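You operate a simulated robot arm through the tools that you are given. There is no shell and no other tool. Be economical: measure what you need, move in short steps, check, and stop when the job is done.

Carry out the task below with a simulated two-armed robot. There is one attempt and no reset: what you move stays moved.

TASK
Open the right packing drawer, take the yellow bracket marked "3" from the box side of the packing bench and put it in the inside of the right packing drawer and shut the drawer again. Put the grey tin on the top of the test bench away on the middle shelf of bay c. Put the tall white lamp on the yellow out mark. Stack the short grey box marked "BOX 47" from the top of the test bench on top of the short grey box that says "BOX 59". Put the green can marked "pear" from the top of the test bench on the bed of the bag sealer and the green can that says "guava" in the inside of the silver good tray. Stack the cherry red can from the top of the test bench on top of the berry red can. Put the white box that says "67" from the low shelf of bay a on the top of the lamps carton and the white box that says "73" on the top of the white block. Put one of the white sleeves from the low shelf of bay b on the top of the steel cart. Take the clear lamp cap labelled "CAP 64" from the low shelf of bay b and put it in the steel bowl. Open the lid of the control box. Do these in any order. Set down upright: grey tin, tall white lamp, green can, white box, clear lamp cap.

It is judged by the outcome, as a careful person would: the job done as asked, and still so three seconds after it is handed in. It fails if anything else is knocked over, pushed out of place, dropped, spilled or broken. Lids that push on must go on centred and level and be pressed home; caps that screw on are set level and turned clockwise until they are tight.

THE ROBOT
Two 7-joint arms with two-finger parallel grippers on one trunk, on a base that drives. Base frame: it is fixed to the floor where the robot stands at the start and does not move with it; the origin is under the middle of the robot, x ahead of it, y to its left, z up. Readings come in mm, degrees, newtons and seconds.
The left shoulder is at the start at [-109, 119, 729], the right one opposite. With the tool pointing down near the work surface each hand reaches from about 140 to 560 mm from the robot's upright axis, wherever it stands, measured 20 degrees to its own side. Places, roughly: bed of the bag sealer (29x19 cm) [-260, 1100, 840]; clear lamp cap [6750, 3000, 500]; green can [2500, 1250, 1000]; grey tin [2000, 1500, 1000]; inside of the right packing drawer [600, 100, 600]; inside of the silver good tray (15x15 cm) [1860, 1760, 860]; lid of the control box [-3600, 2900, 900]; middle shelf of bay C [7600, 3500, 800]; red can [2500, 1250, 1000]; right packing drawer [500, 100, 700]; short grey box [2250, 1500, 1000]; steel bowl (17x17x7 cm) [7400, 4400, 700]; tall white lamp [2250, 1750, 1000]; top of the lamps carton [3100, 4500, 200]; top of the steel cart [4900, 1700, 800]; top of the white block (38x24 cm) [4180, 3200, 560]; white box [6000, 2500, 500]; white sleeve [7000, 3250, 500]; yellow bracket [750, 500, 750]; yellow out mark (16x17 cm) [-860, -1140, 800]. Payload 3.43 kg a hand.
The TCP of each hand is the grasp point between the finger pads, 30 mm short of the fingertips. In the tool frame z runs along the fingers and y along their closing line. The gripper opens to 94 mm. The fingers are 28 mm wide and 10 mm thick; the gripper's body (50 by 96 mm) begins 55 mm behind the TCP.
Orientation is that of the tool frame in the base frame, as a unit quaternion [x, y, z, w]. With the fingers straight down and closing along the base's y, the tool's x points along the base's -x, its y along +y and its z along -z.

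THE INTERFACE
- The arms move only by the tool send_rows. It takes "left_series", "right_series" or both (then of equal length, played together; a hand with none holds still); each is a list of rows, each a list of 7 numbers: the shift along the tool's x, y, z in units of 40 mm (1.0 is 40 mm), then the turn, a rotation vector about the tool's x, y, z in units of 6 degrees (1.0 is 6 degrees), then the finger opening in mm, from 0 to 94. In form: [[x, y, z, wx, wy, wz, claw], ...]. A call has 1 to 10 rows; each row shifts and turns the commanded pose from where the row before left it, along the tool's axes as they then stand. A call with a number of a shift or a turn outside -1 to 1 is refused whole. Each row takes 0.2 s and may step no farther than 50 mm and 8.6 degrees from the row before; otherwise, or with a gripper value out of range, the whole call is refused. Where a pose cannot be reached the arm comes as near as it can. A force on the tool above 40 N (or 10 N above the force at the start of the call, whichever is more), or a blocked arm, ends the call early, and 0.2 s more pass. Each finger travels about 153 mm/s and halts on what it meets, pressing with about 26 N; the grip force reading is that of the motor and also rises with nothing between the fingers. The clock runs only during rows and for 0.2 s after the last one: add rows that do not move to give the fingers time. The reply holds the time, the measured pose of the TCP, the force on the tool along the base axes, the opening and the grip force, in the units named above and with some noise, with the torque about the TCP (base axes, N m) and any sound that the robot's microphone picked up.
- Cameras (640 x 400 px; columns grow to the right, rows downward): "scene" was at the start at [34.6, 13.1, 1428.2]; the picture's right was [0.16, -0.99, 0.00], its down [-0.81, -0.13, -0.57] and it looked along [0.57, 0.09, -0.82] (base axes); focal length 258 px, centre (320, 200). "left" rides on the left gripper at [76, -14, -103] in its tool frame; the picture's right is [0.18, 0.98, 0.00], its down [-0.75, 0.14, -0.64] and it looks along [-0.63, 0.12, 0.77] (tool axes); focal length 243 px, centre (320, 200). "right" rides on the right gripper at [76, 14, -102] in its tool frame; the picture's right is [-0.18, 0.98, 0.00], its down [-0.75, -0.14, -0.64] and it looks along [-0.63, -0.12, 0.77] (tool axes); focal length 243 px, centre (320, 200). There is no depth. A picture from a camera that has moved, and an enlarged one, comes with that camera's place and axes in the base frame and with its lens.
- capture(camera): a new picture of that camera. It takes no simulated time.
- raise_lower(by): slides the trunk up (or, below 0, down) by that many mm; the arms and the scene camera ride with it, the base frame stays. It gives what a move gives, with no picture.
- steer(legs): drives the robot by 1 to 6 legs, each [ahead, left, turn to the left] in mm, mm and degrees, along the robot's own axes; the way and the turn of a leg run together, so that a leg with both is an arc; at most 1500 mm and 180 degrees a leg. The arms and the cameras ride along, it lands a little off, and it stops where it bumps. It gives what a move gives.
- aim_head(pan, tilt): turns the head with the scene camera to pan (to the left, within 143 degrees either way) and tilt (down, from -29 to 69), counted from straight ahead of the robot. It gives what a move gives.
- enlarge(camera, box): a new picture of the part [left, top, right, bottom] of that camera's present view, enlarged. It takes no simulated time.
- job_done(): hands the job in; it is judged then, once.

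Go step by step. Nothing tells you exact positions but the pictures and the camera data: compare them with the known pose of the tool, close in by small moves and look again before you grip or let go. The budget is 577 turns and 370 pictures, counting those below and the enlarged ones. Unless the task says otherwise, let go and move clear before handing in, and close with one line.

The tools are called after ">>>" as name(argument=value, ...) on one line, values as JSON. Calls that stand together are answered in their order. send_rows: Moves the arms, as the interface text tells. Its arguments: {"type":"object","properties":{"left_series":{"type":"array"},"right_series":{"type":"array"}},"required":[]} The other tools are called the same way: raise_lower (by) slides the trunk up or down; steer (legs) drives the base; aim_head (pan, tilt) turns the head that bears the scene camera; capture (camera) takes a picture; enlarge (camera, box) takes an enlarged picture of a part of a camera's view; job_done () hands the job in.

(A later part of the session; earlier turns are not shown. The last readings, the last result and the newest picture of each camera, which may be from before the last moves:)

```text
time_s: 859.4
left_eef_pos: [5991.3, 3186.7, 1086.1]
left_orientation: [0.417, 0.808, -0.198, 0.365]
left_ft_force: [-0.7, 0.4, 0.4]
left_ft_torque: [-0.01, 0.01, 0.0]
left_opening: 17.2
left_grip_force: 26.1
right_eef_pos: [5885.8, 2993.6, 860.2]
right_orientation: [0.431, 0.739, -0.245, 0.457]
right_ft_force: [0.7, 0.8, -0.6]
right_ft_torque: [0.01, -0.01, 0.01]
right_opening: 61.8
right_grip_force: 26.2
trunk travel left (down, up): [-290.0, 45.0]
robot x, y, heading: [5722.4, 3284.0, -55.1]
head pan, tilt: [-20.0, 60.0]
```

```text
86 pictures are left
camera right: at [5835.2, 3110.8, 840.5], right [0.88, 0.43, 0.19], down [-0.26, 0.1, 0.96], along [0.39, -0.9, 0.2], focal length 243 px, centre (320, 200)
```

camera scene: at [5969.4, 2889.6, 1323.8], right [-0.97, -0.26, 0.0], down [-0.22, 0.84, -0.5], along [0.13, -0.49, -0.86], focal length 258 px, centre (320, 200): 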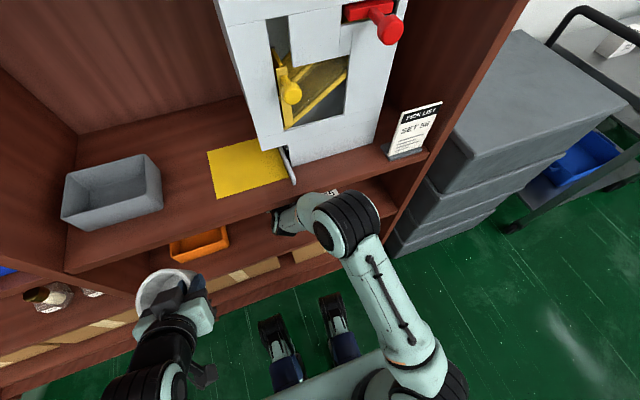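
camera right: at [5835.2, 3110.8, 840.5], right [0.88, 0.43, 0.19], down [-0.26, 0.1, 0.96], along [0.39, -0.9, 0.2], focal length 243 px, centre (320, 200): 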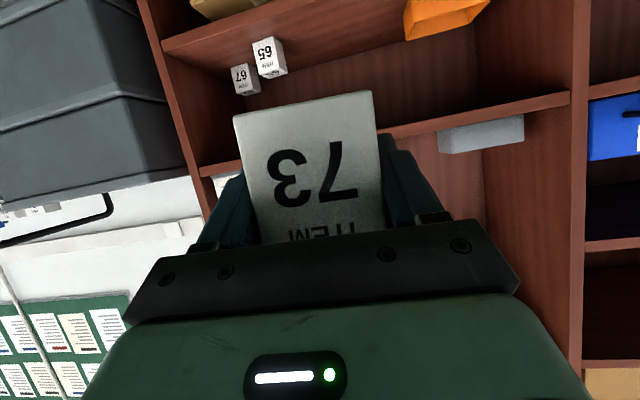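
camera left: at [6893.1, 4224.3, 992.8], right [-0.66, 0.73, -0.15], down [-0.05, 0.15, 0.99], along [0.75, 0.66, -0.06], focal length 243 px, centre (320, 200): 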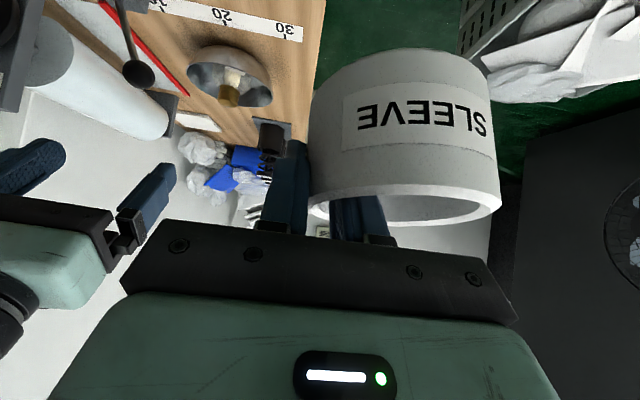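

Box 73 held. Drive to the steel cart to set down the sleeve.

>>> steer(legs=[[0, -1000, 0], [0, -560, 0]])

>>> aim_head(pan=0, tilt=35)

>>> capture(camera="scene")

```text
time_s: 873.5
left_eef_pos: [4706.3, 2299.0, 1087.6]
left_orientation: [0.421, 0.806, -0.2, 0.364]
left_ft_force: [0.0, -0.2, 0.2]
left_ft_torque: [-0.01, 0.0, 0.04]
left_opening: 16.9
left_grip_force: 26.3
right_eef_pos: [4597.8, 2107.9, 858.7]
right_orientation: [0.434, 0.737, -0.247, 0.456]
right_ft_force: [-0.1, -0.2, -0.9]
right_ft_torque: [-0.05, 0.02, -0.02]
right_opening: 61.5
right_grip_force: 25.9
trunk travel left (down, up): [-290.0, 45.0]
robot x, y, heading: [4437.2, 2404.9, -55.5]
head pan, tilt: [-20.0, 60.0]
```

```text
time_s: 874.4
left_eef_pos: [4706.3, 2298.9, 1086.5]
left_orientation: [0.421, 0.806, -0.2, 0.364]
left_ft_force: [0.2, -0.8, -0.8]
left_ft_torque: [0.0, 0.06, 0.04]
left_opening: 17.3
left_grip_force: 26.2
right_eef_pos: [4597.6, 2108.5, 860.7]
right_orientation: [0.434, 0.737, -0.247, 0.456]
right_ft_force: [0.6, 0.1, -1.2]
right_ft_torque: [0.02, -0.02, 0.03]
right_opening: 61.7
right_grip_force: 26.2
trunk travel left (down, up): [-290.0, 45.0]
robot x, y, heading: [4439.3, 2403.1, -55.9]
head pan, tilt: [0.0, 35.0]
```

```text
85 pictures are left
camera scene: at [4460.0, 2367.4, 1597.3], right [-0.83, -0.56, 0.0], down [-0.32, 0.47, -0.82], along [0.46, -0.68, -0.57], focal length 258 px, centre (320, 200)
```

scene: 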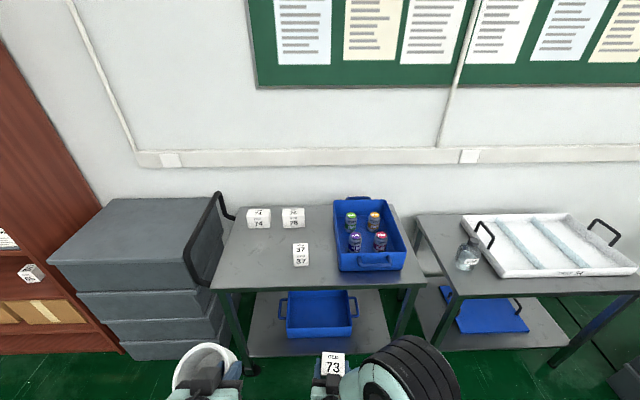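

The cart has free room at its front-left. Raise the right hand (box) for clearance, then approach.

>>> send_rows(right_series=[[-0.85, 0, -0.5, 0, 0, 0, 20], [-0.85, 0, -0.5, 0, 0, 0, 20], [-0.85, 0, -0.5, 0, 0, 0, 20], [-0.85, 0, -0.5, 0, 0, 0, 20], [0, -0.8, -0.4, 0, 0, 0, 20]])

>>> steer(legs=[[0, 70, 0.9], [250, 0, 0]])

>>> aim_head(pan=5, tilt=45)

>>> capture(camera="scene")

```text
time_s: 875.6
left_eef_pos: [4702.9, 2298.6, 1086.2]
left_orientation: [0.421, 0.806, -0.2, 0.365]
left_ft_force: [-0.8, 1.5, -0.8]
left_ft_torque: [0.0, 0.02, 0.05]
left_opening: 17.2
left_grip_force: 25.8
right_eef_pos: [4559.5, 2106.9, 1027.5]
right_orientation: [0.434, 0.737, -0.246, 0.455]
right_ft_force: [0.0, -0.2, 0.9]
right_ft_torque: [0.0, -0.04, 0.02]
right_opening: 61.4
right_grip_force: 26.1
right hand out of reach, approached as far as the arm can: row 5
trunk travel left (down, up): [-290.0, 45.0]
robot x, y, heading: [4433.4, 2401.8, -55.7]
head pan, tilt: [0.0, 35.0]
```

```text
time_s: 878.3
left_eef_pos: [4908.7, 2137.9, 1086.1]
left_orientation: [0.416, 0.809, -0.198, 0.365]
left_ft_force: [0.0, 0.0, -0.8]
left_ft_torque: [0.02, 0.01, -0.02]
left_opening: 16.6
left_grip_force: 26.2
right_eef_pos: [4767.5, 1944.0, 1026.2]
right_orientation: [0.428, 0.741, -0.243, 0.458]
right_ft_force: [-0.2, 0.6, -0.3]
right_ft_torque: [-0.02, -0.02, 0.02]
right_opening: 61.8
right_grip_force: 26.3
trunk travel left (down, up): [-290.0, 45.0]
robot x, y, heading: [4638.5, 2236.2, -54.9]
head pan, tilt: [0.0, 35.0]
```

```text
time_s: 879.0
left_eef_pos: [4909.0, 2137.9, 1087.3]
left_orientation: [0.416, 0.809, -0.198, 0.365]
left_ft_force: [-0.2, -0.2, -0.3]
left_ft_torque: [0.02, 0.01, 0.0]
left_opening: 17.1
left_grip_force: 25.7
right_eef_pos: [4767.8, 1944.0, 1026.2]
right_orientation: [0.429, 0.74, -0.243, 0.457]
right_ft_force: [-0.5, 0.6, -0.3]
right_ft_torque: [0.01, 0.0, -0.01]
right_opening: 61.7
right_grip_force: 25.8
trunk travel left (down, up): [-290.0, 45.0]
robot x, y, heading: [4635.0, 2239.0, -55.0]
head pan, tilt: [5.0, 45.0]
```

```text
84 pictures are left
camera scene: at [4664.1, 2212.8, 1582.6], right [-0.77, -0.64, 0.0], down [-0.45, 0.54, -0.71], along [0.46, -0.54, -0.71], focal length 258 px, centre (320, 200)
```

scene: 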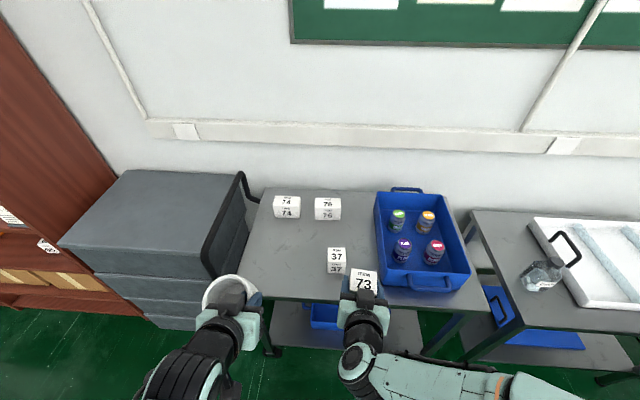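

>>> send_rows(left_series=[[0, -0.3, 0, 0, 1, 0, 0], [-0.71, -0.24, 0.66, 0, 0, 0, 0], [-0.71, -0.24, 0.66, 0, 0, 0, 0], [-0.71, -0.24, 0.66, 0, 0, 0, 0], [-0.71, -0.24, 0.66, 0, 0, 0, 0], [-0.71, -0.24, 0.66, 0, 0, 0, 0], [-0.5, 0, 0.45, 0, 0, 0, 0], [0.6, 0, 0.7, 0, 0, 0, 0], [0.6, 0, 0.7, 0, 0, 0, 0], [0, 0, 0, 0, 0, 0, 0]])

>>> capture(camera="scene")

>>> capture(camera="left")

```text
time_s: 881.2
left_eef_pos: [4988.2, 1919.0, 1015.4]
left_orientation: [0.425, 0.826, -0.177, 0.324]
left_ft_force: [-0.5, 1.0, -0.8]
left_ft_torque: [0.0, 0.01, 0.03]
left_opening: 17.1
left_grip_force: 26.1
right_eef_pos: [4767.2, 1942.9, 1027.2]
right_orientation: [0.429, 0.74, -0.244, 0.458]
right_ft_force: [0.1, -0.2, -0.6]
right_ft_torque: [-0.01, 0.05, -0.03]
right_opening: 61.7
right_grip_force: 26.2
trunk travel left (down, up): [-290.0, 45.0]
robot x, y, heading: [4636.0, 2233.7, -54.8]
head pan, tilt: [5.0, 45.0]
```

```text
83 pictures are left
camera scene: at [4664.0, 2213.2, 1582.6], right [-0.77, -0.64, 0.0], down [-0.46, 0.54, -0.71], along [0.46, -0.54, -0.71], focal length 258 px, centre (320, 200)
```

scene: 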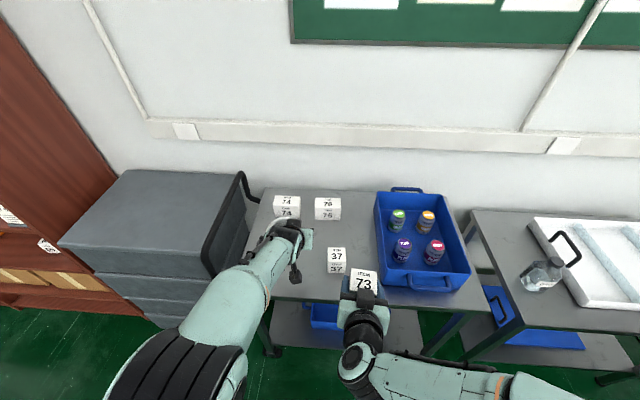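

```text
82 pictures are left
camera left: at [4904.4, 2012.8, 1039.2], right [0.72, 0.68, -0.14], down [0.19, 0.0, 0.98], along [0.66, -0.74, -0.13], focal length 243 px, centre (320, 200)
```

left: 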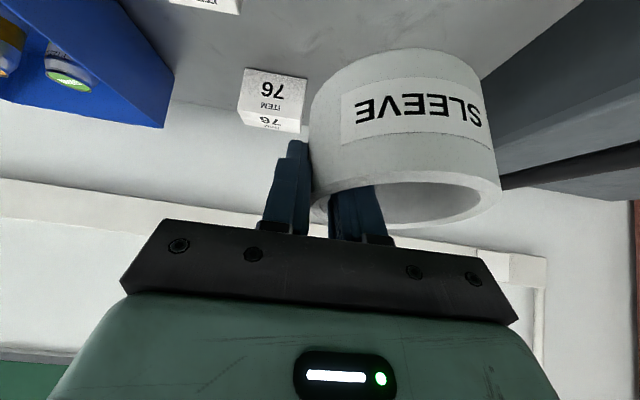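

>>> send_rows(left_series=[[0.5, -0.3, 0.55, 0, 0, 0, 0], [0.53, 0, 0.58, 0, 0, 0, 0], [0.45, 0, 0.5, 0, 0, 0, 0], [0, 0, 0, 0, 0, 0, 0]])

>>> send_rows(left_series=[[0.1, 0, 0.11, 0, 0, 0, 0], [0.1, 0, 0.11, 0, 0, 0, 0], [0.1, 0, 0.11, 0, 0, 0, 0], [0.1, 0, 0.11, 0, 0, 0, 0], [0, 0, 0, 0, 0, 0, 0]])

>>> capture(camera="left")

```text
time_s: 882.2
left_eef_pos: [4977.7, 1910.8, 928.2]
left_orientation: [0.425, 0.827, -0.175, 0.323]
left_ft_force: [-0.2, 0.5, -1.4]
left_ft_torque: [0.01, 0.04, 0.02]
left_opening: 17.0
left_grip_force: 26.3
right_eef_pos: [4767.3, 1943.2, 1025.5]
right_orientation: [0.428, 0.74, -0.243, 0.458]
right_ft_force: [-0.1, 0.6, -1.0]
right_ft_torque: [0.04, -0.02, -0.01]
right_opening: 61.8
right_grip_force: 26.3
trunk travel left (down, up): [-290.0, 45.0]
robot x, y, heading: [4636.2, 2236.6, -55.0]
head pan, tilt: [5.0, 45.0]
```

```text
time_s: 883.4
left_eef_pos: [4976.9, 1910.9, 902.7]
left_orientation: [0.426, 0.827, -0.176, 0.323]
left_ft_force: [0.5, 0.5, 0.4]
left_ft_torque: [0.0, 0.01, 0.01]
left_opening: 17.0
left_grip_force: 26.0
right_eef_pos: [4767.1, 1944.2, 1028.0]
right_orientation: [0.429, 0.74, -0.244, 0.457]
right_ft_force: [0.4, -0.1, -0.4]
right_ft_torque: [-0.02, -0.03, 0.0]
right_opening: 61.7
right_grip_force: 25.8
trunk travel left (down, up): [-290.0, 45.0]
robot x, y, heading: [4636.2, 2239.6, -55.1]
head pan, tilt: [5.0, 45.0]
```

```text
81 pictures are left
camera left: at [4893.7, 2004.1, 927.0], right [0.72, 0.68, -0.14], down [0.19, 0.0, 0.98], along [0.66, -0.74, -0.13], focal length 243 px, centre (320, 200)
```

left: 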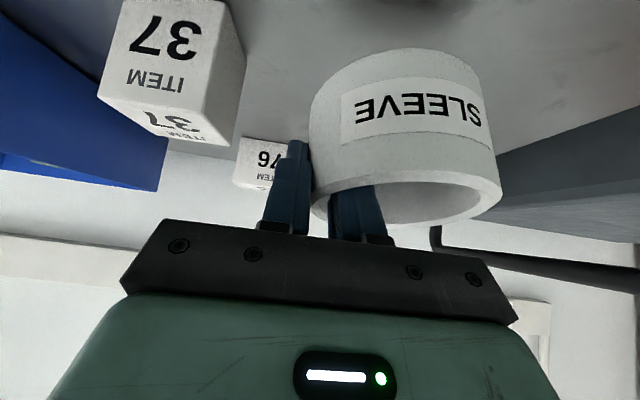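

>>> send_rows(left_series=[[0.1, 0, 0.11, 0, 0, 0, 0], [0.1, 0, 0.11, 0, 0, 0, 0], [0.08, 0, 0.09, 0, 0, 0, 0], [0, 0, 0, 0, 0, 0, 0]])

>>> send_rows(left_series=[[0.06, 0, 0.06, 0, 0, 0, 0], [0.06, 0, 0.06, 0, 0, 0, 0], [0.06, 0, 0.06, 0, 0, 0, 0], [0, 0, 0, 0, 0, 0, 0]])

>>> send_rows(left_series=[[0.06, 0, 0.06, 0, 0, 0, 0], [0.06, 0, 0.06, 0, 0, 0, 0], [0, 0, 0, 0, 0, 0, 0]])

>>> capture(camera="left")

```text
time_s: 884.4
left_eef_pos: [4977.6, 1910.3, 887.6]
left_orientation: [0.426, 0.827, -0.176, 0.323]
left_ft_force: [-0.6, 0.6, -0.3]
left_ft_torque: [-0.01, 0.0, -0.01]
left_opening: 17.0
left_grip_force: 25.9
right_eef_pos: [4767.5, 1945.0, 1027.0]
right_orientation: [0.429, 0.74, -0.243, 0.457]
right_ft_force: [0.3, -0.4, -0.7]
right_ft_torque: [0.0, 0.05, -0.01]
right_opening: 61.6
right_grip_force: 25.4
trunk travel left (down, up): [-290.0, 45.0]
robot x, y, heading: [4640.7, 2239.4, -54.7]
head pan, tilt: [5.0, 45.0]
```

```text
time_s: 885.4
left_eef_pos: [4978.0, 1910.0, 875.9]
left_orientation: [0.425, 0.827, -0.175, 0.323]
left_ft_force: [-0.7, 0.4, -0.3]
left_ft_torque: [0.0, -0.03, 0.0]
left_opening: 16.9
left_grip_force: 26.0
right_eef_pos: [4766.9, 1942.3, 1027.0]
right_orientation: [0.429, 0.74, -0.242, 0.457]
right_ft_force: [0.5, -0.2, -0.1]
right_ft_torque: [0.01, -0.01, 0.01]
right_opening: 61.7
right_grip_force: 26.4
trunk travel left (down, up): [-290.0, 45.0]
robot x, y, heading: [4639.0, 2234.5, -54.8]
head pan, tilt: [5.0, 45.0]
```

```text
time_s: 886.2
left_eef_pos: [4977.3, 1910.2, 870.7]
left_orientation: [0.425, 0.827, -0.175, 0.323]
left_ft_force: [0.5, -0.7, 0.2]
left_ft_torque: [-0.04, 0.01, 0.0]
left_opening: 16.9
left_grip_force: 26.2
right_eef_pos: [4767.2, 1943.1, 1025.9]
right_orientation: [0.429, 0.74, -0.243, 0.457]
right_ft_force: [-0.3, 0.4, -0.5]
right_ft_torque: [0.01, -0.03, 0.01]
right_opening: 61.8
right_grip_force: 26.1
trunk travel left (down, up): [-290.0, 45.0]
robot x, y, heading: [4635.0, 2239.0, -54.9]
head pan, tilt: [5.0, 45.0]
```

```text
80 pictures are left
camera left: at [4893.5, 2004.2, 893.6], right [0.72, 0.68, -0.14], down [0.19, 0.0, 0.98], along [0.66, -0.74, -0.13], focal length 243 px, centre (320, 200)
```

left: 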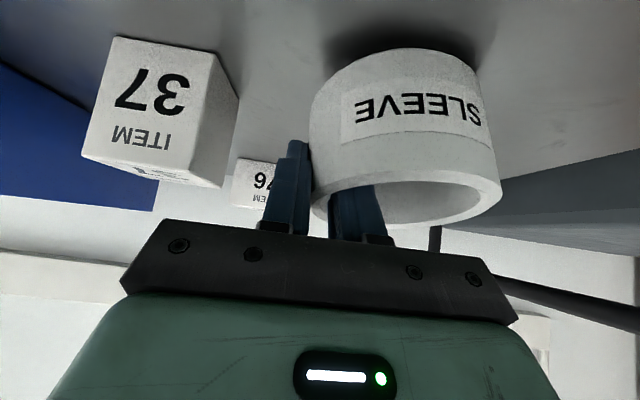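

>>> send_rows(left_series=[[0.06, 0, 0.06, 0, 0, 0, 0], [0.06, 0, 0.06, 0, 0, 0, 0], [0, 0, 0, 0, 0, 0, 0]])

>>> send_rows(left_series=[[0.05, 0, 0.05, 0, 0, 0, 0], [0.05, 0, 0.05, 0, 0, 0, 0], [0.05, 0, 0.05, 0, 0, 0, 0], [0, 0, 0, 0, 0, 0, 0]])

>>> send_rows(left_series=[[0.05, 0, 0.05, 0, 0, 0, 0], [0.05, 0, 0.05, 0, 0, 0, 0], [0.05, 0, 0.05, 0, 0, 0, 0], [0, 0, 0, 0, 0, 0, 0]])

```text
time_s: 887.0
left_eef_pos: [4976.8, 1910.2, 864.7]
left_orientation: [0.426, 0.826, -0.177, 0.324]
left_ft_force: [-1.4, 0.0, 13.0]
left_ft_torque: [0.69, -0.13, 0.11]
left_opening: 16.8
left_grip_force: 26.2
right_eef_pos: [4766.4, 1943.8, 1027.7]
right_orientation: [0.429, 0.739, -0.244, 0.458]
right_ft_force: [0.2, 0.2, 0.4]
right_ft_torque: [0.04, -0.06, -0.03]
right_opening: 61.7
right_grip_force: 25.4
trunk travel left (down, up): [-290.0, 45.0]
robot x, y, heading: [4638.2, 2235.7, -54.9]
head pan, tilt: [5.0, 45.0]
```

```text
time_s: 888.0
left_eef_pos: [4975.1, 1907.6, 858.4]
left_orientation: [0.424, 0.825, -0.18, 0.328]
left_ft_force: [-5.6, -11.1, 35.0]
left_ft_torque: [1.03, -0.03, 0.18]
left_opening: 18.5
left_grip_force: 26.4
right_eef_pos: [4765.4, 1943.2, 1028.3]
right_orientation: [0.429, 0.739, -0.243, 0.458]
right_ft_force: [0.7, 0.0, -0.8]
right_ft_torque: [0.0, 0.02, 0.03]
right_opening: 61.4
right_grip_force: 26.0
trunk travel left (down, up): [-290.0, 45.0]
robot x, y, heading: [4636.9, 2238.9, -54.9]
head pan, tilt: [5.0, 45.0]
```

```text
time_s: 888.4
left_eef_pos: [4976.1, 1906.2, 857.8]
left_orientation: [0.424, 0.823, -0.184, 0.33]
left_ft_force: [-4.8, 3.0, 19.1]
left_ft_torque: [1.09, 0.04, 0.25]
left_opening: 18.3
left_grip_force: 25.9
right_eef_pos: [4766.3, 1946.5, 1027.1]
right_orientation: [0.428, 0.74, -0.243, 0.458]
right_ft_force: [0.1, -0.5, -0.8]
right_ft_torque: [-0.03, -0.02, -0.01]
right_opening: 61.8
right_grip_force: 26.1
trunk travel left (down, up): [-290.0, 45.0]
robot x, y, heading: [4637.1, 2235.8, -54.9]
head pan, tilt: [5.0, 45.0]
stopped in row 1 (left hand): the force on the tool passed its limit at 49 N (the readings are from after the stop); the commanded pose is now the measured one
```

Sleeve is on the cart. Open and back out.

>>> send_rows(left_series=[[-0.03, 0, -0.05, 0, 0, 0, 25], [0, 0, 0, 0, 0, 0, 45], [0, 0, 0, 0, 0, 0, 50], [-0.1, 0, -0.4, 0, 0, 0, 50], [-0.1, 0, -0.8, 0, 0, 0, 50], [-0.1, 0, -0.9, 0, 0, 0, 50], [0, 0, -0.9, 0, 0, 0, 50], [0, 0, -0.9, 0, 0, 0, 50]])

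>>> capture(camera="scene")

```text
time_s: 890.2
left_eef_pos: [4921.9, 1990.0, 980.5]
left_orientation: [0.425, 0.825, -0.18, 0.327]
left_ft_force: [-0.9, 0.2, 0.9]
left_ft_torque: [-0.01, -0.04, 0.01]
left_opening: 50.3
left_grip_force: 0.1
right_eef_pos: [4765.5, 1942.9, 1027.8]
right_orientation: [0.429, 0.74, -0.244, 0.458]
right_ft_force: [-1.0, 0.2, -0.8]
right_ft_torque: [-0.01, -0.02, 0.01]
right_opening: 61.6
right_grip_force: 25.4
trunk travel left (down, up): [-290.0, 45.0]
robot x, y, heading: [4638.3, 2234.6, -54.9]
head pan, tilt: [5.0, 45.0]
```

```text
79 pictures are left
camera scene: at [4663.5, 2213.9, 1582.5], right [-0.77, -0.64, 0.0], down [-0.45, 0.54, -0.71], along [0.46, -0.54, -0.71], focal length 258 px, centre (320, 200)
```

scene: 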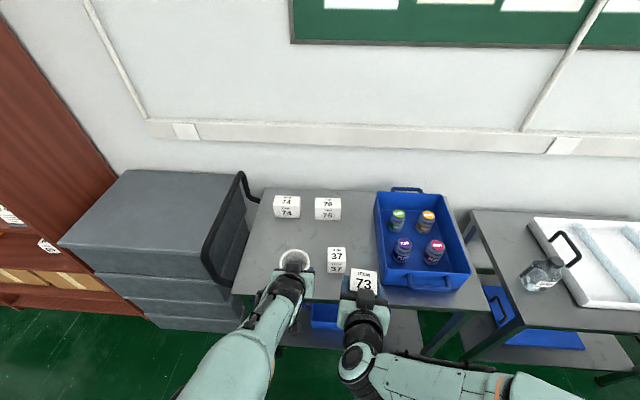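

>>> steer(legs=[[-250, 0, 0]])

>>> enlarge(camera="scene", box=[220, 140, 440, 280])

```text
time_s: 892.0
left_eef_pos: [4780.1, 2193.0, 980.0]
left_orientation: [0.424, 0.825, -0.18, 0.327]
left_ft_force: [0.3, 0.3, 0.3]
left_ft_torque: [0.0, -0.01, 0.01]
left_opening: 50.0
left_grip_force: 0.0
right_eef_pos: [4624.6, 2147.7, 1027.1]
right_orientation: [0.428, 0.74, -0.243, 0.457]
right_ft_force: [-0.1, 0.0, -1.4]
right_ft_torque: [-0.03, 0.0, -0.01]
right_opening: 61.9
right_grip_force: 26.5
trunk travel left (down, up): [-290.0, 45.0]
robot x, y, heading: [4494.7, 2441.5, -54.9]
head pan, tilt: [5.0, 45.0]
```

```text
2.86 times, centred on (330, 210) of scene
camera zoom: at [4521.1, 2416.3, 1582.6], right [-0.76, -0.65, 0.0], down [-0.46, 0.54, -0.71], along [0.46, -0.54, -0.71], focal length 738 px, centre (291, 171)
```

zoom: 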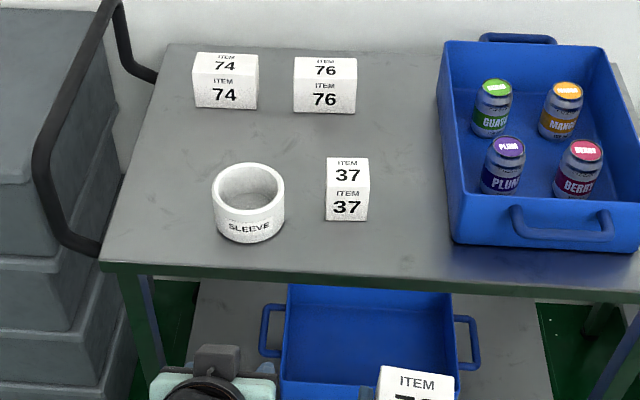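

Sleeve done. Turn around towards the white block for box 73.

>>> steer(legs=[[0, 0, 180]])

>>> aim_head(pan=0, tilt=40)

>>> capture(camera="scene")

```text
time_s: 899.7
left_eef_pos: [4213.5, 2692.8, 979.1]
left_orientation: [0.821, -0.432, -0.325, -0.184]
left_ft_force: [0.6, 0.1, 0.1]
left_ft_torque: [-0.01, 0.01, -0.01]
left_opening: 49.8
left_grip_force: 0.1
right_eef_pos: [4369.7, 2736.1, 1027.7]
right_orientation: [0.737, -0.435, -0.455, -0.246]
right_ft_force: [0.0, -0.3, -0.3]
right_ft_torque: [-0.03, -0.03, 0.04]
right_opening: 61.5
right_grip_force: 26.0
trunk travel left (down, up): [-290.0, 45.0]
robot x, y, heading: [4495.8, 2442.5, 124.0]
head pan, tilt: [5.0, 45.0]
```

```text
time_s: 900.4
left_eef_pos: [4214.7, 2692.7, 980.4]
left_orientation: [0.821, -0.431, -0.326, -0.183]
left_ft_force: [-0.2, -0.1, -0.3]
left_ft_torque: [0.01, 0.01, -0.01]
left_opening: 49.9
left_grip_force: 0.1
right_eef_pos: [4368.8, 2736.6, 1026.6]
right_orientation: [0.737, -0.435, -0.455, -0.247]
right_ft_force: [-0.3, 0.1, -1.1]
right_ft_torque: [-0.03, 0.01, -0.01]
right_opening: 62.2
right_grip_force: 25.5
trunk travel left (down, up): [-290.0, 45.0]
robot x, y, heading: [4493.5, 2444.4, 124.2]
head pan, tilt: [0.0, 40.0]
```

```text
77 pictures are left
camera scene: at [4471.3, 2475.9, 1589.8], right [0.83, 0.56, 0.0], down [0.36, -0.53, -0.77], along [-0.43, 0.63, -0.64], focal length 258 px, centre (320, 200)
```

scene: 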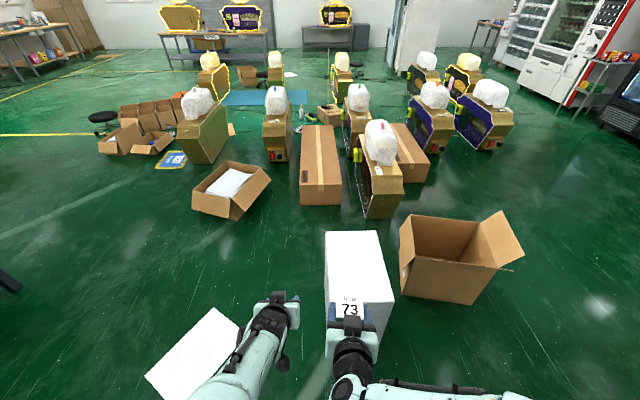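

The white block is ahead, top at about z 560. Move nearer and lower the trunk.

>>> steer(legs=[[170, -100, 0]])

>>> raise_lower(by=-220)

>>> aim_head(pan=-5, tilt=55)

>>> capture(camera="scene")

```text
time_s: 902.0
left_eef_pos: [4201.8, 2887.4, 980.3]
left_orientation: [0.822, -0.431, -0.326, -0.183]
left_ft_force: [-0.7, -0.6, 0.1]
left_ft_torque: [0.0, 0.03, 0.01]
left_opening: 49.9
left_grip_force: 0.1
right_eef_pos: [4356.9, 2931.1, 1027.2]
right_orientation: [0.737, -0.435, -0.455, -0.246]
right_ft_force: [0.0, -0.2, -0.6]
right_ft_torque: [0.0, -0.01, 0.02]
right_opening: 61.8
right_grip_force: 25.8
trunk travel left (down, up): [-290.0, 45.0]
robot x, y, heading: [4487.4, 2634.2, 123.7]
head pan, tilt: [0.0, 40.0]
```

```text
time_s: 904.3
left_eef_pos: [4201.9, 2887.8, 760.0]
left_orientation: [0.821, -0.432, -0.326, -0.184]
left_ft_force: [-0.7, -0.1, -0.4]
left_ft_torque: [0.0, -0.02, 0.01]
left_opening: 49.8
left_grip_force: 0.1
right_eef_pos: [4358.0, 2930.9, 805.8]
right_orientation: [0.736, -0.434, -0.456, -0.247]
right_ft_force: [-0.5, 0.2, 0.1]
right_ft_torque: [0.01, 0.03, 0.01]
right_opening: 61.6
right_grip_force: 26.5
trunk travel left (down, up): [-70.0, 265.0]
robot x, y, heading: [4483.7, 2631.1, 124.3]
head pan, tilt: [0.0, 40.0]
```

```text
time_s: 905.1
left_eef_pos: [4201.3, 2887.2, 759.5]
left_orientation: [0.821, -0.431, -0.326, -0.184]
left_ft_force: [-0.4, -0.6, -0.1]
left_ft_torque: [-0.02, 0.0, 0.0]
left_opening: 49.9
left_grip_force: 0.0
right_eef_pos: [4356.5, 2930.8, 805.4]
right_orientation: [0.737, -0.434, -0.455, -0.247]
right_ft_force: [-0.3, 0.5, -1.0]
right_ft_torque: [-0.02, 0.0, 0.0]
right_opening: 61.5
right_grip_force: 26.1
trunk travel left (down, up): [-70.0, 265.0]
robot x, y, heading: [4477.9, 2636.4, 124.1]
head pan, tilt: [-5.0, 55.0]
```

```text
76 pictures are left
camera scene: at [4453.5, 2689.9, 1340.8], right [0.87, 0.49, 0.0], down [0.4, -0.71, -0.57], along [-0.28, 0.5, -0.82], focal length 258 px, centre (320, 200)
```

scene: 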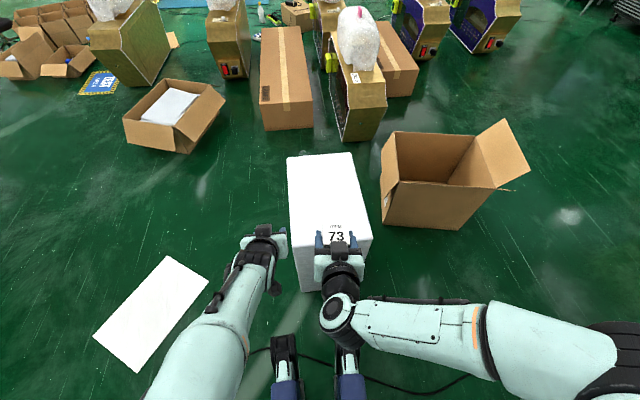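

>>> send_rows(right_series=[[-0.49, -0.02, 0.93, 0, 0, 0, 20], [-0.49, -0.02, 0.93, 0, 0, 0, 20], [-0.49, -0.02, 0.93, 0, 0, 0, 20], [-0.49, -0.02, 0.93, 0, 0, 0, 20], [-0.48, -0.02, 0.92, 0, 0, 0, 20], [0.82, 0, 0.43, 0, 0, 0, 20], [0.82, 0, 0.43, 0, 0, 0, 20], [0.82, 0, 0.43, 0, 0, 0, 20], [0.6, 0, 0.31, 0, 0, 0, 20], [0, 0, 0, 0, 0, 0, 20]])

>>> capture(camera="scene")

>>> capture(camera="right")

```text
time_s: 907.3
left_eef_pos: [4201.3, 2887.4, 759.6]
left_orientation: [0.821, -0.432, -0.326, -0.184]
left_ft_force: [0.6, 0.2, -0.8]
left_ft_torque: [0.02, -0.04, 0.01]
left_opening: 50.0
left_grip_force: 0.1
right_eef_pos: [4252.1, 3113.1, 670.3]
right_orientation: [0.736, -0.435, -0.456, -0.247]
right_ft_force: [1.1, -0.4, -1.0]
right_ft_torque: [-0.02, -0.02, 0.0]
right_opening: 61.9
right_grip_force: 25.4
trunk travel left (down, up): [-70.0, 265.0]
robot x, y, heading: [4481.3, 2637.9, 124.0]
head pan, tilt: [-5.0, 55.0]
```

```text
75 pictures are left
camera scene: at [4453.6, 2689.8, 1340.8], right [0.87, 0.49, 0.0], down [0.4, -0.72, -0.57], along [-0.28, 0.5, -0.82], focal length 258 px, centre (320, 200)
```

scene: 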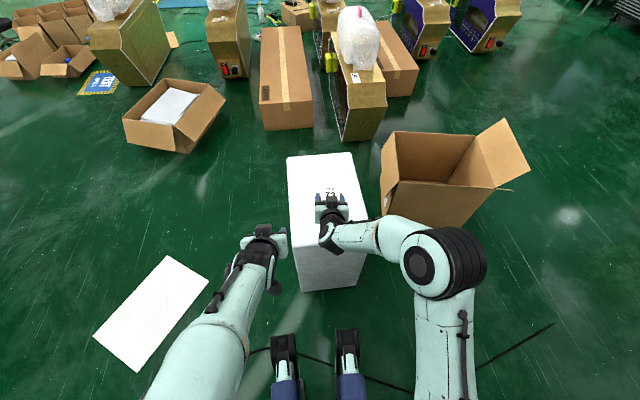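

```text
74 pictures are left
camera right: at [4303.2, 2996.1, 650.2], right [-0.89, -0.41, 0.19], down [0.26, -0.1, 0.96], along [-0.38, 0.9, 0.2], focal length 243 px, centre (320, 200)
```

right: 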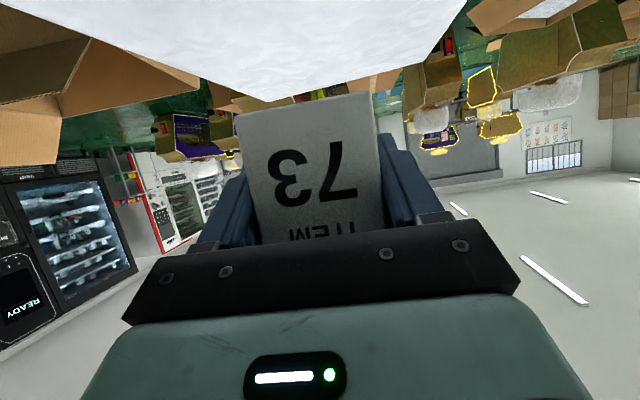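

>>> send_rows(right_series=[[0.44, 0, 0.23, 0, 0, 0, 20], [0.33, 0, 0.17, 0, 0, 0, 20], [0.15, 0, 0.08, 0, 0, 0, 20], [0, 0, 0, 0, 0, 0, 20]])

>>> send_rows(right_series=[[0.1, 0, 0.05, 0, 0, 0, 20], [0.1, 0, 0.05, 0, 0, 0, 20], [0.08, 0, 0.04, 0, 0, 0, 20], [0, 0, 0, 0, 0, 0, 20]])

>>> send_rows(right_series=[[0.06, 0, 0.03, 0, 0, 0, 20], [0.06, 0, 0.03, 0, 0, 0, 20], [0, 0, 0, 0, 0, 0, 20]])

>>> capture(camera="right")

```text
time_s: 908.3
left_eef_pos: [4201.9, 2887.7, 759.3]
left_orientation: [0.821, -0.432, -0.326, -0.183]
left_ft_force: [0.2, 0.0, 0.0]
left_ft_torque: [0.0, 0.01, 0.04]
left_opening: 50.1
left_grip_force: 0.0
right_eef_pos: [4251.4, 3112.5, 627.2]
right_orientation: [0.737, -0.435, -0.455, -0.247]
right_ft_force: [-0.8, -0.7, 0.6]
right_ft_torque: [-0.01, 0.02, 0.01]
right_opening: 61.5
right_grip_force: 26.1
trunk travel left (down, up): [-70.0, 265.0]
robot x, y, heading: [4485.7, 2636.9, 124.0]
head pan, tilt: [-5.0, 55.0]
```

```text
time_s: 909.3
left_eef_pos: [4202.1, 2887.3, 759.6]
left_orientation: [0.821, -0.431, -0.326, -0.183]
left_ft_force: [-0.1, -0.3, -0.5]
left_ft_torque: [0.03, 0.03, 0.06]
left_opening: 50.1
left_grip_force: 0.0
right_eef_pos: [4250.6, 3111.9, 614.9]
right_orientation: [0.736, -0.434, -0.456, -0.248]
right_ft_force: [-0.3, -0.3, 0.2]
right_ft_torque: [0.01, -0.03, 0.01]
right_opening: 61.9
right_grip_force: 25.6
trunk travel left (down, up): [-70.0, 265.0]
robot x, y, heading: [4480.5, 2637.2, 124.0]
head pan, tilt: [-5.0, 55.0]
```

```text
time_s: 910.1
left_eef_pos: [4201.9, 2887.8, 758.9]
left_orientation: [0.821, -0.432, -0.326, -0.183]
left_ft_force: [-0.6, -0.2, -0.2]
left_ft_torque: [-0.02, -0.01, 0.03]
left_opening: 49.8
left_grip_force: 0.1
right_eef_pos: [4250.8, 3111.3, 610.8]
right_orientation: [0.736, -0.434, -0.456, -0.247]
right_ft_force: [0.3, -0.8, -0.7]
right_ft_torque: [0.01, 0.01, 0.01]
right_opening: 61.8
right_grip_force: 25.5
trunk travel left (down, up): [-70.0, 265.0]
robot x, y, heading: [4482.0, 2634.6, 124.3]
head pan, tilt: [-5.0, 55.0]
```

```text
73 pictures are left
camera right: at [4301.7, 2995.3, 590.8], right [-0.89, -0.41, 0.19], down [0.26, -0.1, 0.96], along [-0.38, 0.9, 0.2], focal length 243 px, centre (320, 200)
```

right: 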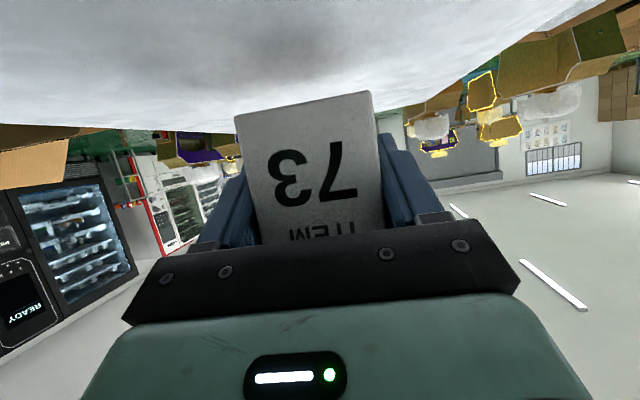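

>>> send_rows(right_series=[[0.06, 0, 0.03, 0, 0, 0, 20], [0.06, 0, 0.03, 0, 0, 0, 20], [0, 0, 0, 0, 0, 0, 20]])

>>> send_rows(right_series=[[0.06, 0, 0.03, 0, 0, 0, 20], [0.06, 0, 0.03, 0, 0, 0, 20], [0, 0, 0, 0, 0, 0, 20]])

>>> send_rows(right_series=[[0.05, 0, 0.025, 0, 0, 0, 20], [0.05, 0, 0.025, 0, 0, 0, 20], [0, 0, 0, 0, 0, 0, 20]])

```text
time_s: 910.9
left_eef_pos: [4201.2, 2887.8, 760.5]
left_orientation: [0.821, -0.43, -0.326, -0.183]
left_ft_force: [-0.3, -0.7, 0.1]
left_ft_torque: [0.01, 0.02, 0.0]
left_opening: 50.0
left_grip_force: 0.0
right_eef_pos: [4250.3, 3111.4, 604.3]
right_orientation: [0.737, -0.435, -0.455, -0.247]
right_ft_force: [0.1, 0.9, -0.8]
right_ft_torque: [-0.01, 0.05, -0.03]
right_opening: 61.6
right_grip_force: 25.8
trunk travel left (down, up): [-70.0, 265.0]
robot x, y, heading: [4480.3, 2631.9, 124.0]
head pan, tilt: [-5.0, 55.0]
```

```text
time_s: 911.7
left_eef_pos: [4201.9, 2886.9, 760.2]
left_orientation: [0.821, -0.431, -0.326, -0.184]
left_ft_force: [0.0, 0.4, 0.6]
left_ft_torque: [0.0, -0.02, -0.01]
left_opening: 49.9
left_grip_force: 0.1
right_eef_pos: [4250.3, 3110.9, 598.4]
right_orientation: [0.737, -0.435, -0.455, -0.247]
right_ft_force: [0.6, 0.4, -1.2]
right_ft_torque: [0.01, 0.0, -0.03]
right_opening: 61.8
right_grip_force: 26.3
trunk travel left (down, up): [-70.0, 265.0]
robot x, y, heading: [4483.0, 2637.8, 124.2]
head pan, tilt: [-5.0, 55.0]
```

```text
time_s: 912.5
left_eef_pos: [4201.9, 2887.3, 760.4]
left_orientation: [0.821, -0.431, -0.326, -0.184]
left_ft_force: [-0.2, 0.0, -1.0]
left_ft_torque: [-0.02, 0.03, 0.01]
left_opening: 49.7
left_grip_force: 0.1
right_eef_pos: [4251.8, 3110.5, 594.9]
right_orientation: [0.736, -0.434, -0.456, -0.247]
right_ft_force: [-0.3, -0.1, -0.7]
right_ft_torque: [-0.02, 0.03, -0.04]
right_opening: 61.8
right_grip_force: 26.1
trunk travel left (down, up): [-70.0, 265.0]
robot x, y, heading: [4482.7, 2633.0, 124.0]
head pan, tilt: [-5.0, 55.0]
```

>>> send_rows(right_series=[[0.06, 0, 0.03, 0, 0, 0, 20], [0.06, 0, 0.03, 0, 0, 0, 20], [0, 0, 0, 0, 0, 0, 20]])

>>> send_rows(right_series=[[0.05, 0, 0.025, 0, 0, 0, 20], [0.05, 0, 0.025, 0, 0, 0, 20], [0, 0, 0, 0, 0, 0, 20]])

>>> capture(camera="right")

```text
time_s: 913.3
left_eef_pos: [4201.3, 2888.2, 760.4]
left_orientation: [0.821, -0.431, -0.326, -0.184]
left_ft_force: [0.9, -0.4, 0.0]
left_ft_torque: [-0.01, -0.01, 0.03]
left_opening: 50.0
left_grip_force: 0.0
right_eef_pos: [4249.7, 3110.9, 590.8]
right_orientation: [0.736, -0.434, -0.457, -0.247]
right_ft_force: [0.3, 0.5, 5.0]
right_ft_torque: [0.18, -0.08, 0.01]
right_opening: 61.8
right_grip_force: 25.8
trunk travel left (down, up): [-70.0, 265.0]
robot x, y, heading: [4480.7, 2634.0, 123.9]
head pan, tilt: [-5.0, 55.0]
```

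```text
time_s: 914.1
left_eef_pos: [4201.7, 2886.0, 760.1]
left_orientation: [0.821, -0.432, -0.326, -0.184]
left_ft_force: [-0.2, -0.3, 0.4]
left_ft_torque: [-0.01, -0.03, -0.04]
left_opening: 49.7
left_grip_force: 0.0
right_eef_pos: [4249.5, 3110.7, 588.9]
right_orientation: [0.735, -0.433, -0.459, -0.248]
right_ft_force: [0.8, -2.5, 26.9]
right_ft_torque: [0.22, -0.83, -0.14]
right_opening: 62.3
right_grip_force: 25.8
trunk travel left (down, up): [-70.0, 265.0]
robot x, y, heading: [4481.2, 2635.1, 124.2]
head pan, tilt: [-5.0, 55.0]
```

```text
72 pictures are left
camera right: at [4299.9, 2994.5, 568.5], right [-0.89, -0.42, 0.2], down [0.26, -0.11, 0.96], along [-0.38, 0.9, 0.21], focal length 243 px, centre (320, 200)
```

right: 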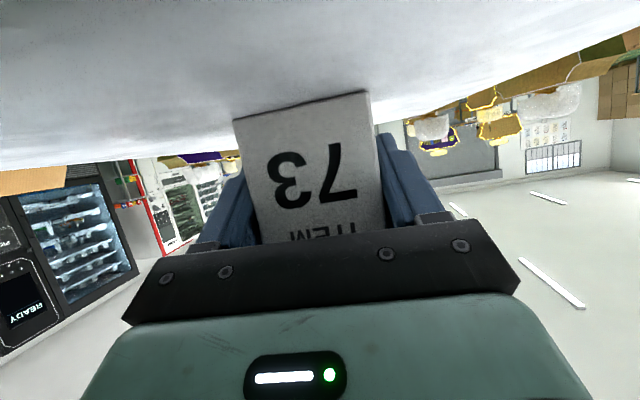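

Box 73 rests on the block. Release and back off.

>>> send_rows(right_series=[[-0.05, 0, -0.02, 0, 0, 0, 40], [0, 0, 0, 0, 0, 0, 74], [0, 0, 0, 0, 0, 0, 80], [-0.1, 0, -0.4, 0, 0, 0, 80], [-0.1, 0, -0.8, 0, 0, 0, 80], [-0.1, 0, -0.9, 0, 0, 0, 80], [-0.2, 0, -0.9, 0, 0, 0, 80]])

>>> steer(legs=[[-250, 0, 0]])

>>> enlarge(camera="scene", box=[250, 100, 410, 220])

```text
time_s: 915.7
left_eef_pos: [4202.6, 2887.9, 760.1]
left_orientation: [0.821, -0.431, -0.326, -0.184]
left_ft_force: [0.4, 0.4, 0.0]
left_ft_torque: [0.01, -0.03, -0.01]
left_opening: 50.1
left_grip_force: 0.1
right_eef_pos: [4301.8, 3027.5, 660.0]
right_orientation: [0.737, -0.436, -0.454, -0.247]
right_ft_force: [-0.6, 0.9, 0.4]
right_ft_torque: [0.02, 0.02, 0.01]
right_opening: 80.2
right_grip_force: 0.0
trunk travel left (down, up): [-70.0, 265.0]
robot x, y, heading: [4481.5, 2630.8, 124.0]
head pan, tilt: [-5.0, 55.0]
```

```text
time_s: 917.5
left_eef_pos: [4341.3, 2682.9, 759.7]
left_orientation: [0.821, -0.432, -0.326, -0.184]
left_ft_force: [0.7, 0.2, 0.2]
left_ft_torque: [-0.02, -0.03, -0.02]
left_opening: 50.1
left_grip_force: 0.0
right_eef_pos: [4440.1, 2823.4, 660.2]
right_orientation: [0.736, -0.435, -0.455, -0.248]
right_ft_force: [0.3, -0.5, -0.2]
right_ft_torque: [-0.02, -0.01, 0.0]
right_opening: 79.9
right_grip_force: 0.0
trunk travel left (down, up): [-70.0, 265.0]
robot x, y, heading: [4621.9, 2433.6, 123.9]
head pan, tilt: [-5.0, 55.0]
```

```text
3.33 times, centred on (330, 160) of scene
camera zoom: at [4593.2, 2483.9, 1340.8], right [0.87, 0.49, 0.0], down [0.4, -0.72, -0.57], along [-0.28, 0.5, -0.82], focal length 861 px, centre (287, 333)
```

zoom: 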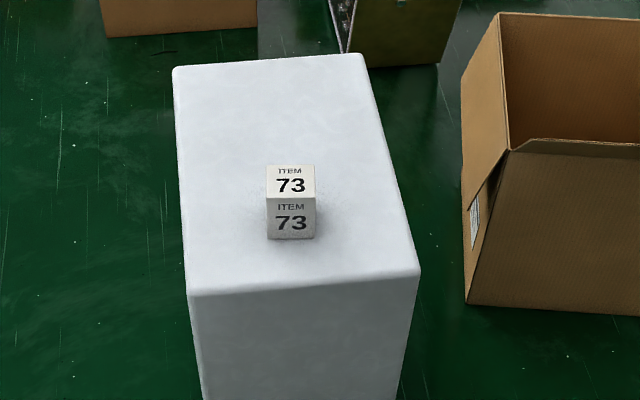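

Box 73 is on the white block. Go back to bay A for box 67.

>>> steer(legs=[[0, 0, 180], [0, 1130, 0]])

>>> aim_head(pan=-8, tilt=45)

>>> capture(camera="scene")

```text
time_s: 935.0
left_eef_pos: [5849.4, 2790.8, 759.9]
left_orientation: [0.439, 0.817, -0.187, 0.324]
left_ft_force: [-0.1, -0.3, 0.0]
left_ft_torque: [-0.02, 0.0, 0.01]
left_opening: 50.3
left_grip_force: 0.0
right_eef_pos: [5748.1, 2652.3, 660.3]
right_orientation: [0.441, 0.733, -0.251, 0.453]
right_ft_force: [0.2, -0.1, -0.2]
right_ft_torque: [0.01, 0.0, 0.0]
right_opening: 79.9
right_grip_force: 0.1
trunk travel left (down, up): [-70.0, 265.0]
robot x, y, heading: [5570.2, 3049.7, -56.9]
head pan, tilt: [-5.0, 55.0]
```

```text
time_s: 935.8
left_eef_pos: [5849.6, 2791.4, 759.8]
left_orientation: [0.439, 0.817, -0.187, 0.324]
left_ft_force: [0.3, 0.1, 0.5]
left_ft_torque: [-0.02, 0.0, -0.04]
left_opening: 50.2
left_grip_force: 0.0
right_eef_pos: [5748.4, 2652.7, 659.4]
right_orientation: [0.441, 0.733, -0.251, 0.453]
right_ft_force: [0.1, -0.5, 0.1]
right_ft_torque: [-0.02, 0.02, 0.01]
right_opening: 79.6
right_grip_force: 0.1
trunk travel left (down, up): [-70.0, 265.0]
robot x, y, heading: [5576.1, 3048.7, -56.9]
head pan, tilt: [-8.0, 45.0]
```

```text
70 pictures are left
camera scene: at [5600.8, 2986.9, 1354.2], right [-0.91, -0.42, 0.0], down [-0.3, 0.64, -0.71], along [0.3, -0.64, -0.71], focal length 258 px, centre (320, 200)
```

scene: 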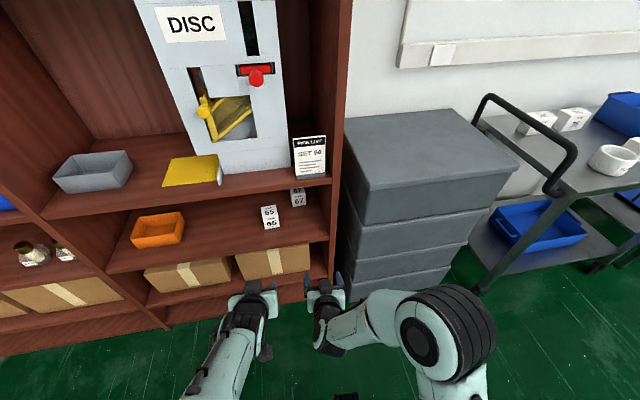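

Box 67 at [6020, 2321]. Pull the left hand back, straighten the heading and move in.

>>> send_rows(left_series=[[0.7, 0.3, -0.65, 0, 0, 0, 50], [0.7, 0.3, -0.65, 0, 0, 0, 50], [0.7, 0.3, -0.65, 0, 0, 0, 50], [0.4, 0.3, -0.6, 0, 0, 0, 50]])

>>> steer(legs=[[0, 0, 2], [250, 0, 0]])

>>> capture(camera="right")

```text
time_s: 936.8
left_eef_pos: [5826.3, 2900.4, 791.3]
left_orientation: [0.439, 0.816, -0.187, 0.325]
left_ft_force: [-0.3, 0.8, -0.1]
left_ft_torque: [0.01, 0.03, 0.0]
left_opening: 50.1
left_grip_force: 0.1
left hand out of reach, approached as far as the arm can: row 3, 4
right_eef_pos: [5747.3, 2652.3, 660.1]
right_orientation: [0.441, 0.733, -0.251, 0.453]
right_ft_force: [-0.3, 0.3, 0.5]
right_ft_torque: [0.05, 0.0, -0.01]
right_opening: 79.7
right_grip_force: 0.0
trunk travel left (down, up): [-70.0, 265.0]
robot x, y, heading: [5572.4, 3049.7, -56.8]
head pan, tilt: [-8.0, 45.0]
```

```text
time_s: 939.0
left_eef_pos: [5975.4, 2702.8, 790.0]
left_orientation: [0.425, 0.825, -0.18, 0.327]
left_ft_force: [0.7, -0.4, 0.3]
left_ft_torque: [-0.01, -0.03, 0.02]
left_opening: 50.1
left_grip_force: 0.1
right_eef_pos: [5906.4, 2453.4, 659.7]
right_orientation: [0.428, 0.741, -0.243, 0.457]
right_ft_force: [-0.5, -0.8, -0.1]
right_ft_torque: [-0.01, 0.01, 0.0]
right_opening: 80.1
right_grip_force: 0.0
trunk travel left (down, up): [-70.0, 265.0]
robot x, y, heading: [5717.5, 2844.0, -54.6]
head pan, tilt: [-8.0, 45.0]
```

```text
69 pictures are left
camera right: at [5854.8, 2569.7, 640.7], right [0.88, 0.43, 0.19], down [-0.26, 0.1, 0.96], along [0.39, -0.9, 0.2], focal length 243 px, centre (320, 200)
```

right: 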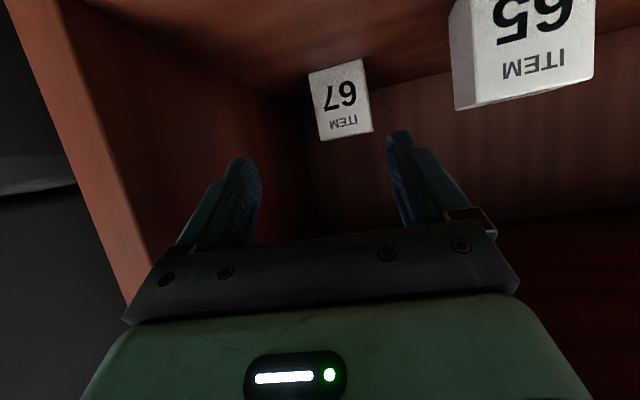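

Box 67 faces me too. Advance above 65's height first, then shift left.

>>> send_rows(right_series=[[-0.32, 0, 0.88, 0, 0, 0, 80], [-0.32, 0, 0.88, 0, 0, 0, 80], [-0.32, 0.25, 0.88, 0, 0, 0, 80], [0, 0.3, 0, 0, 0, 0, 80], [0, 0, 0, 0, 0, 0, 80]])

>>> capture(camera="right")

```text
time_s: 940.2
left_eef_pos: [5975.9, 2704.2, 791.0]
left_orientation: [0.424, 0.825, -0.18, 0.328]
left_ft_force: [0.1, -0.2, 0.1]
left_ft_torque: [-0.01, 0.01, -0.01]
left_opening: 50.2
left_grip_force: 0.0
right_eef_pos: [5983.2, 2370.2, 646.5]
right_orientation: [0.429, 0.74, -0.244, 0.456]
right_ft_force: [0.2, -0.8, -0.7]
right_ft_torque: [0.02, -0.02, -0.02]
right_opening: 80.1
right_grip_force: 0.1
trunk travel left (down, up): [-70.0, 265.0]
robot x, y, heading: [5715.9, 2845.8, -55.1]
head pan, tilt: [-8.0, 45.0]
```

```text
68 pictures are left
camera right: at [5930.8, 2486.0, 627.0], right [0.88, 0.43, 0.19], down [-0.26, 0.1, 0.96], along [0.39, -0.9, 0.2], focal length 243 px, centre (320, 200)
```

right: 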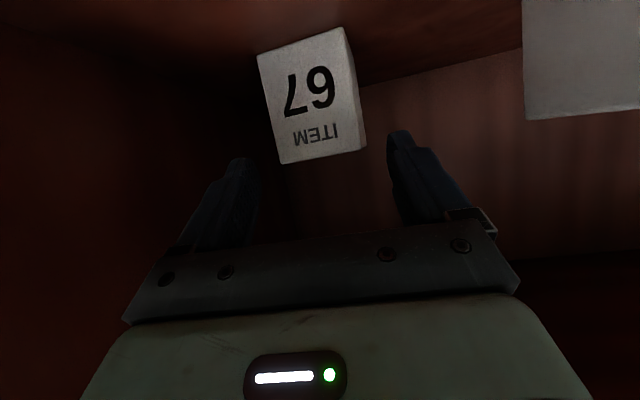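

>>> send_rows(right_series=[[0, 0, 0.6, 0, 0, 0, 80], [0, 0, 0.6, 0, 0, 0, 80], [0, 0, 0.5, 0, 0, 0, 80], [-0.03, 0, 0.22, 0, 0, 0, 80], [0, 0, 0, 0, 0, 0, 80]])

>>> send_rows(right_series=[[0, 0, 0, 0, 0, 0, 60], [0, 0, 0, 0, 0, 0, 30], [0, 0, 0, 0, 0, 0, 20], [0, 0, 0, 0, 0, 0, 20]])

>>> capture(camera="right")

```text
time_s: 941.4
left_eef_pos: [5975.3, 2703.2, 791.5]
left_orientation: [0.424, 0.825, -0.18, 0.328]
left_ft_force: [0.5, -0.1, -0.3]
left_ft_torque: [-0.01, 0.03, 0.04]
left_opening: 49.9
left_grip_force: 0.0
right_eef_pos: [6017.6, 2311.3, 611.3]
right_orientation: [0.428, 0.74, -0.243, 0.458]
right_ft_force: [0.0, -0.1, 0.6]
right_ft_torque: [0.01, -0.01, 0.0]
right_opening: 79.9
right_grip_force: 0.1
trunk travel left (down, up): [-70.0, 265.0]
robot x, y, heading: [5722.2, 2844.1, -54.9]
head pan, tilt: [-8.0, 45.0]
```

```text
time_s: 942.4
left_eef_pos: [5974.9, 2703.5, 791.0]
left_orientation: [0.425, 0.824, -0.182, 0.327]
left_ft_force: [0.5, 0.4, 0.1]
left_ft_torque: [0.0, 0.02, 0.0]
left_opening: 50.0
left_grip_force: 0.1
right_eef_pos: [6018.5, 2310.8, 611.0]
right_orientation: [0.429, 0.74, -0.244, 0.457]
right_ft_force: [0.9, -0.5, 2.0]
right_ft_torque: [-0.15, -0.03, 0.02]
right_opening: 62.0
right_grip_force: 26.2
trunk travel left (down, up): [-70.0, 265.0]
robot x, y, heading: [5717.5, 2844.3, -54.9]
head pan, tilt: [-8.0, 45.0]
```

```text
67 pictures are left
camera right: at [5967.3, 2427.2, 592.5], right [0.88, 0.43, 0.19], down [-0.26, 0.1, 0.96], along [0.39, -0.9, 0.2], focal length 243 px, centre (320, 200)
```

right: 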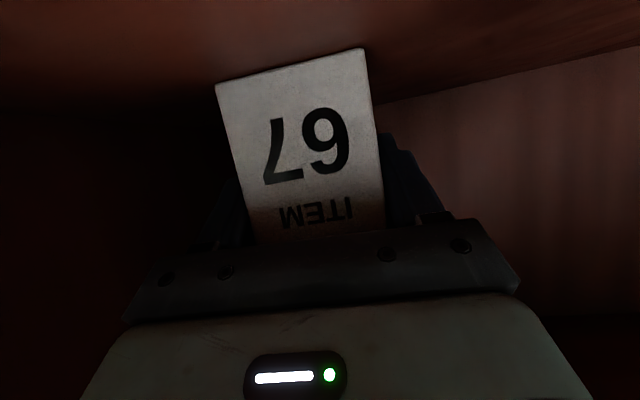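

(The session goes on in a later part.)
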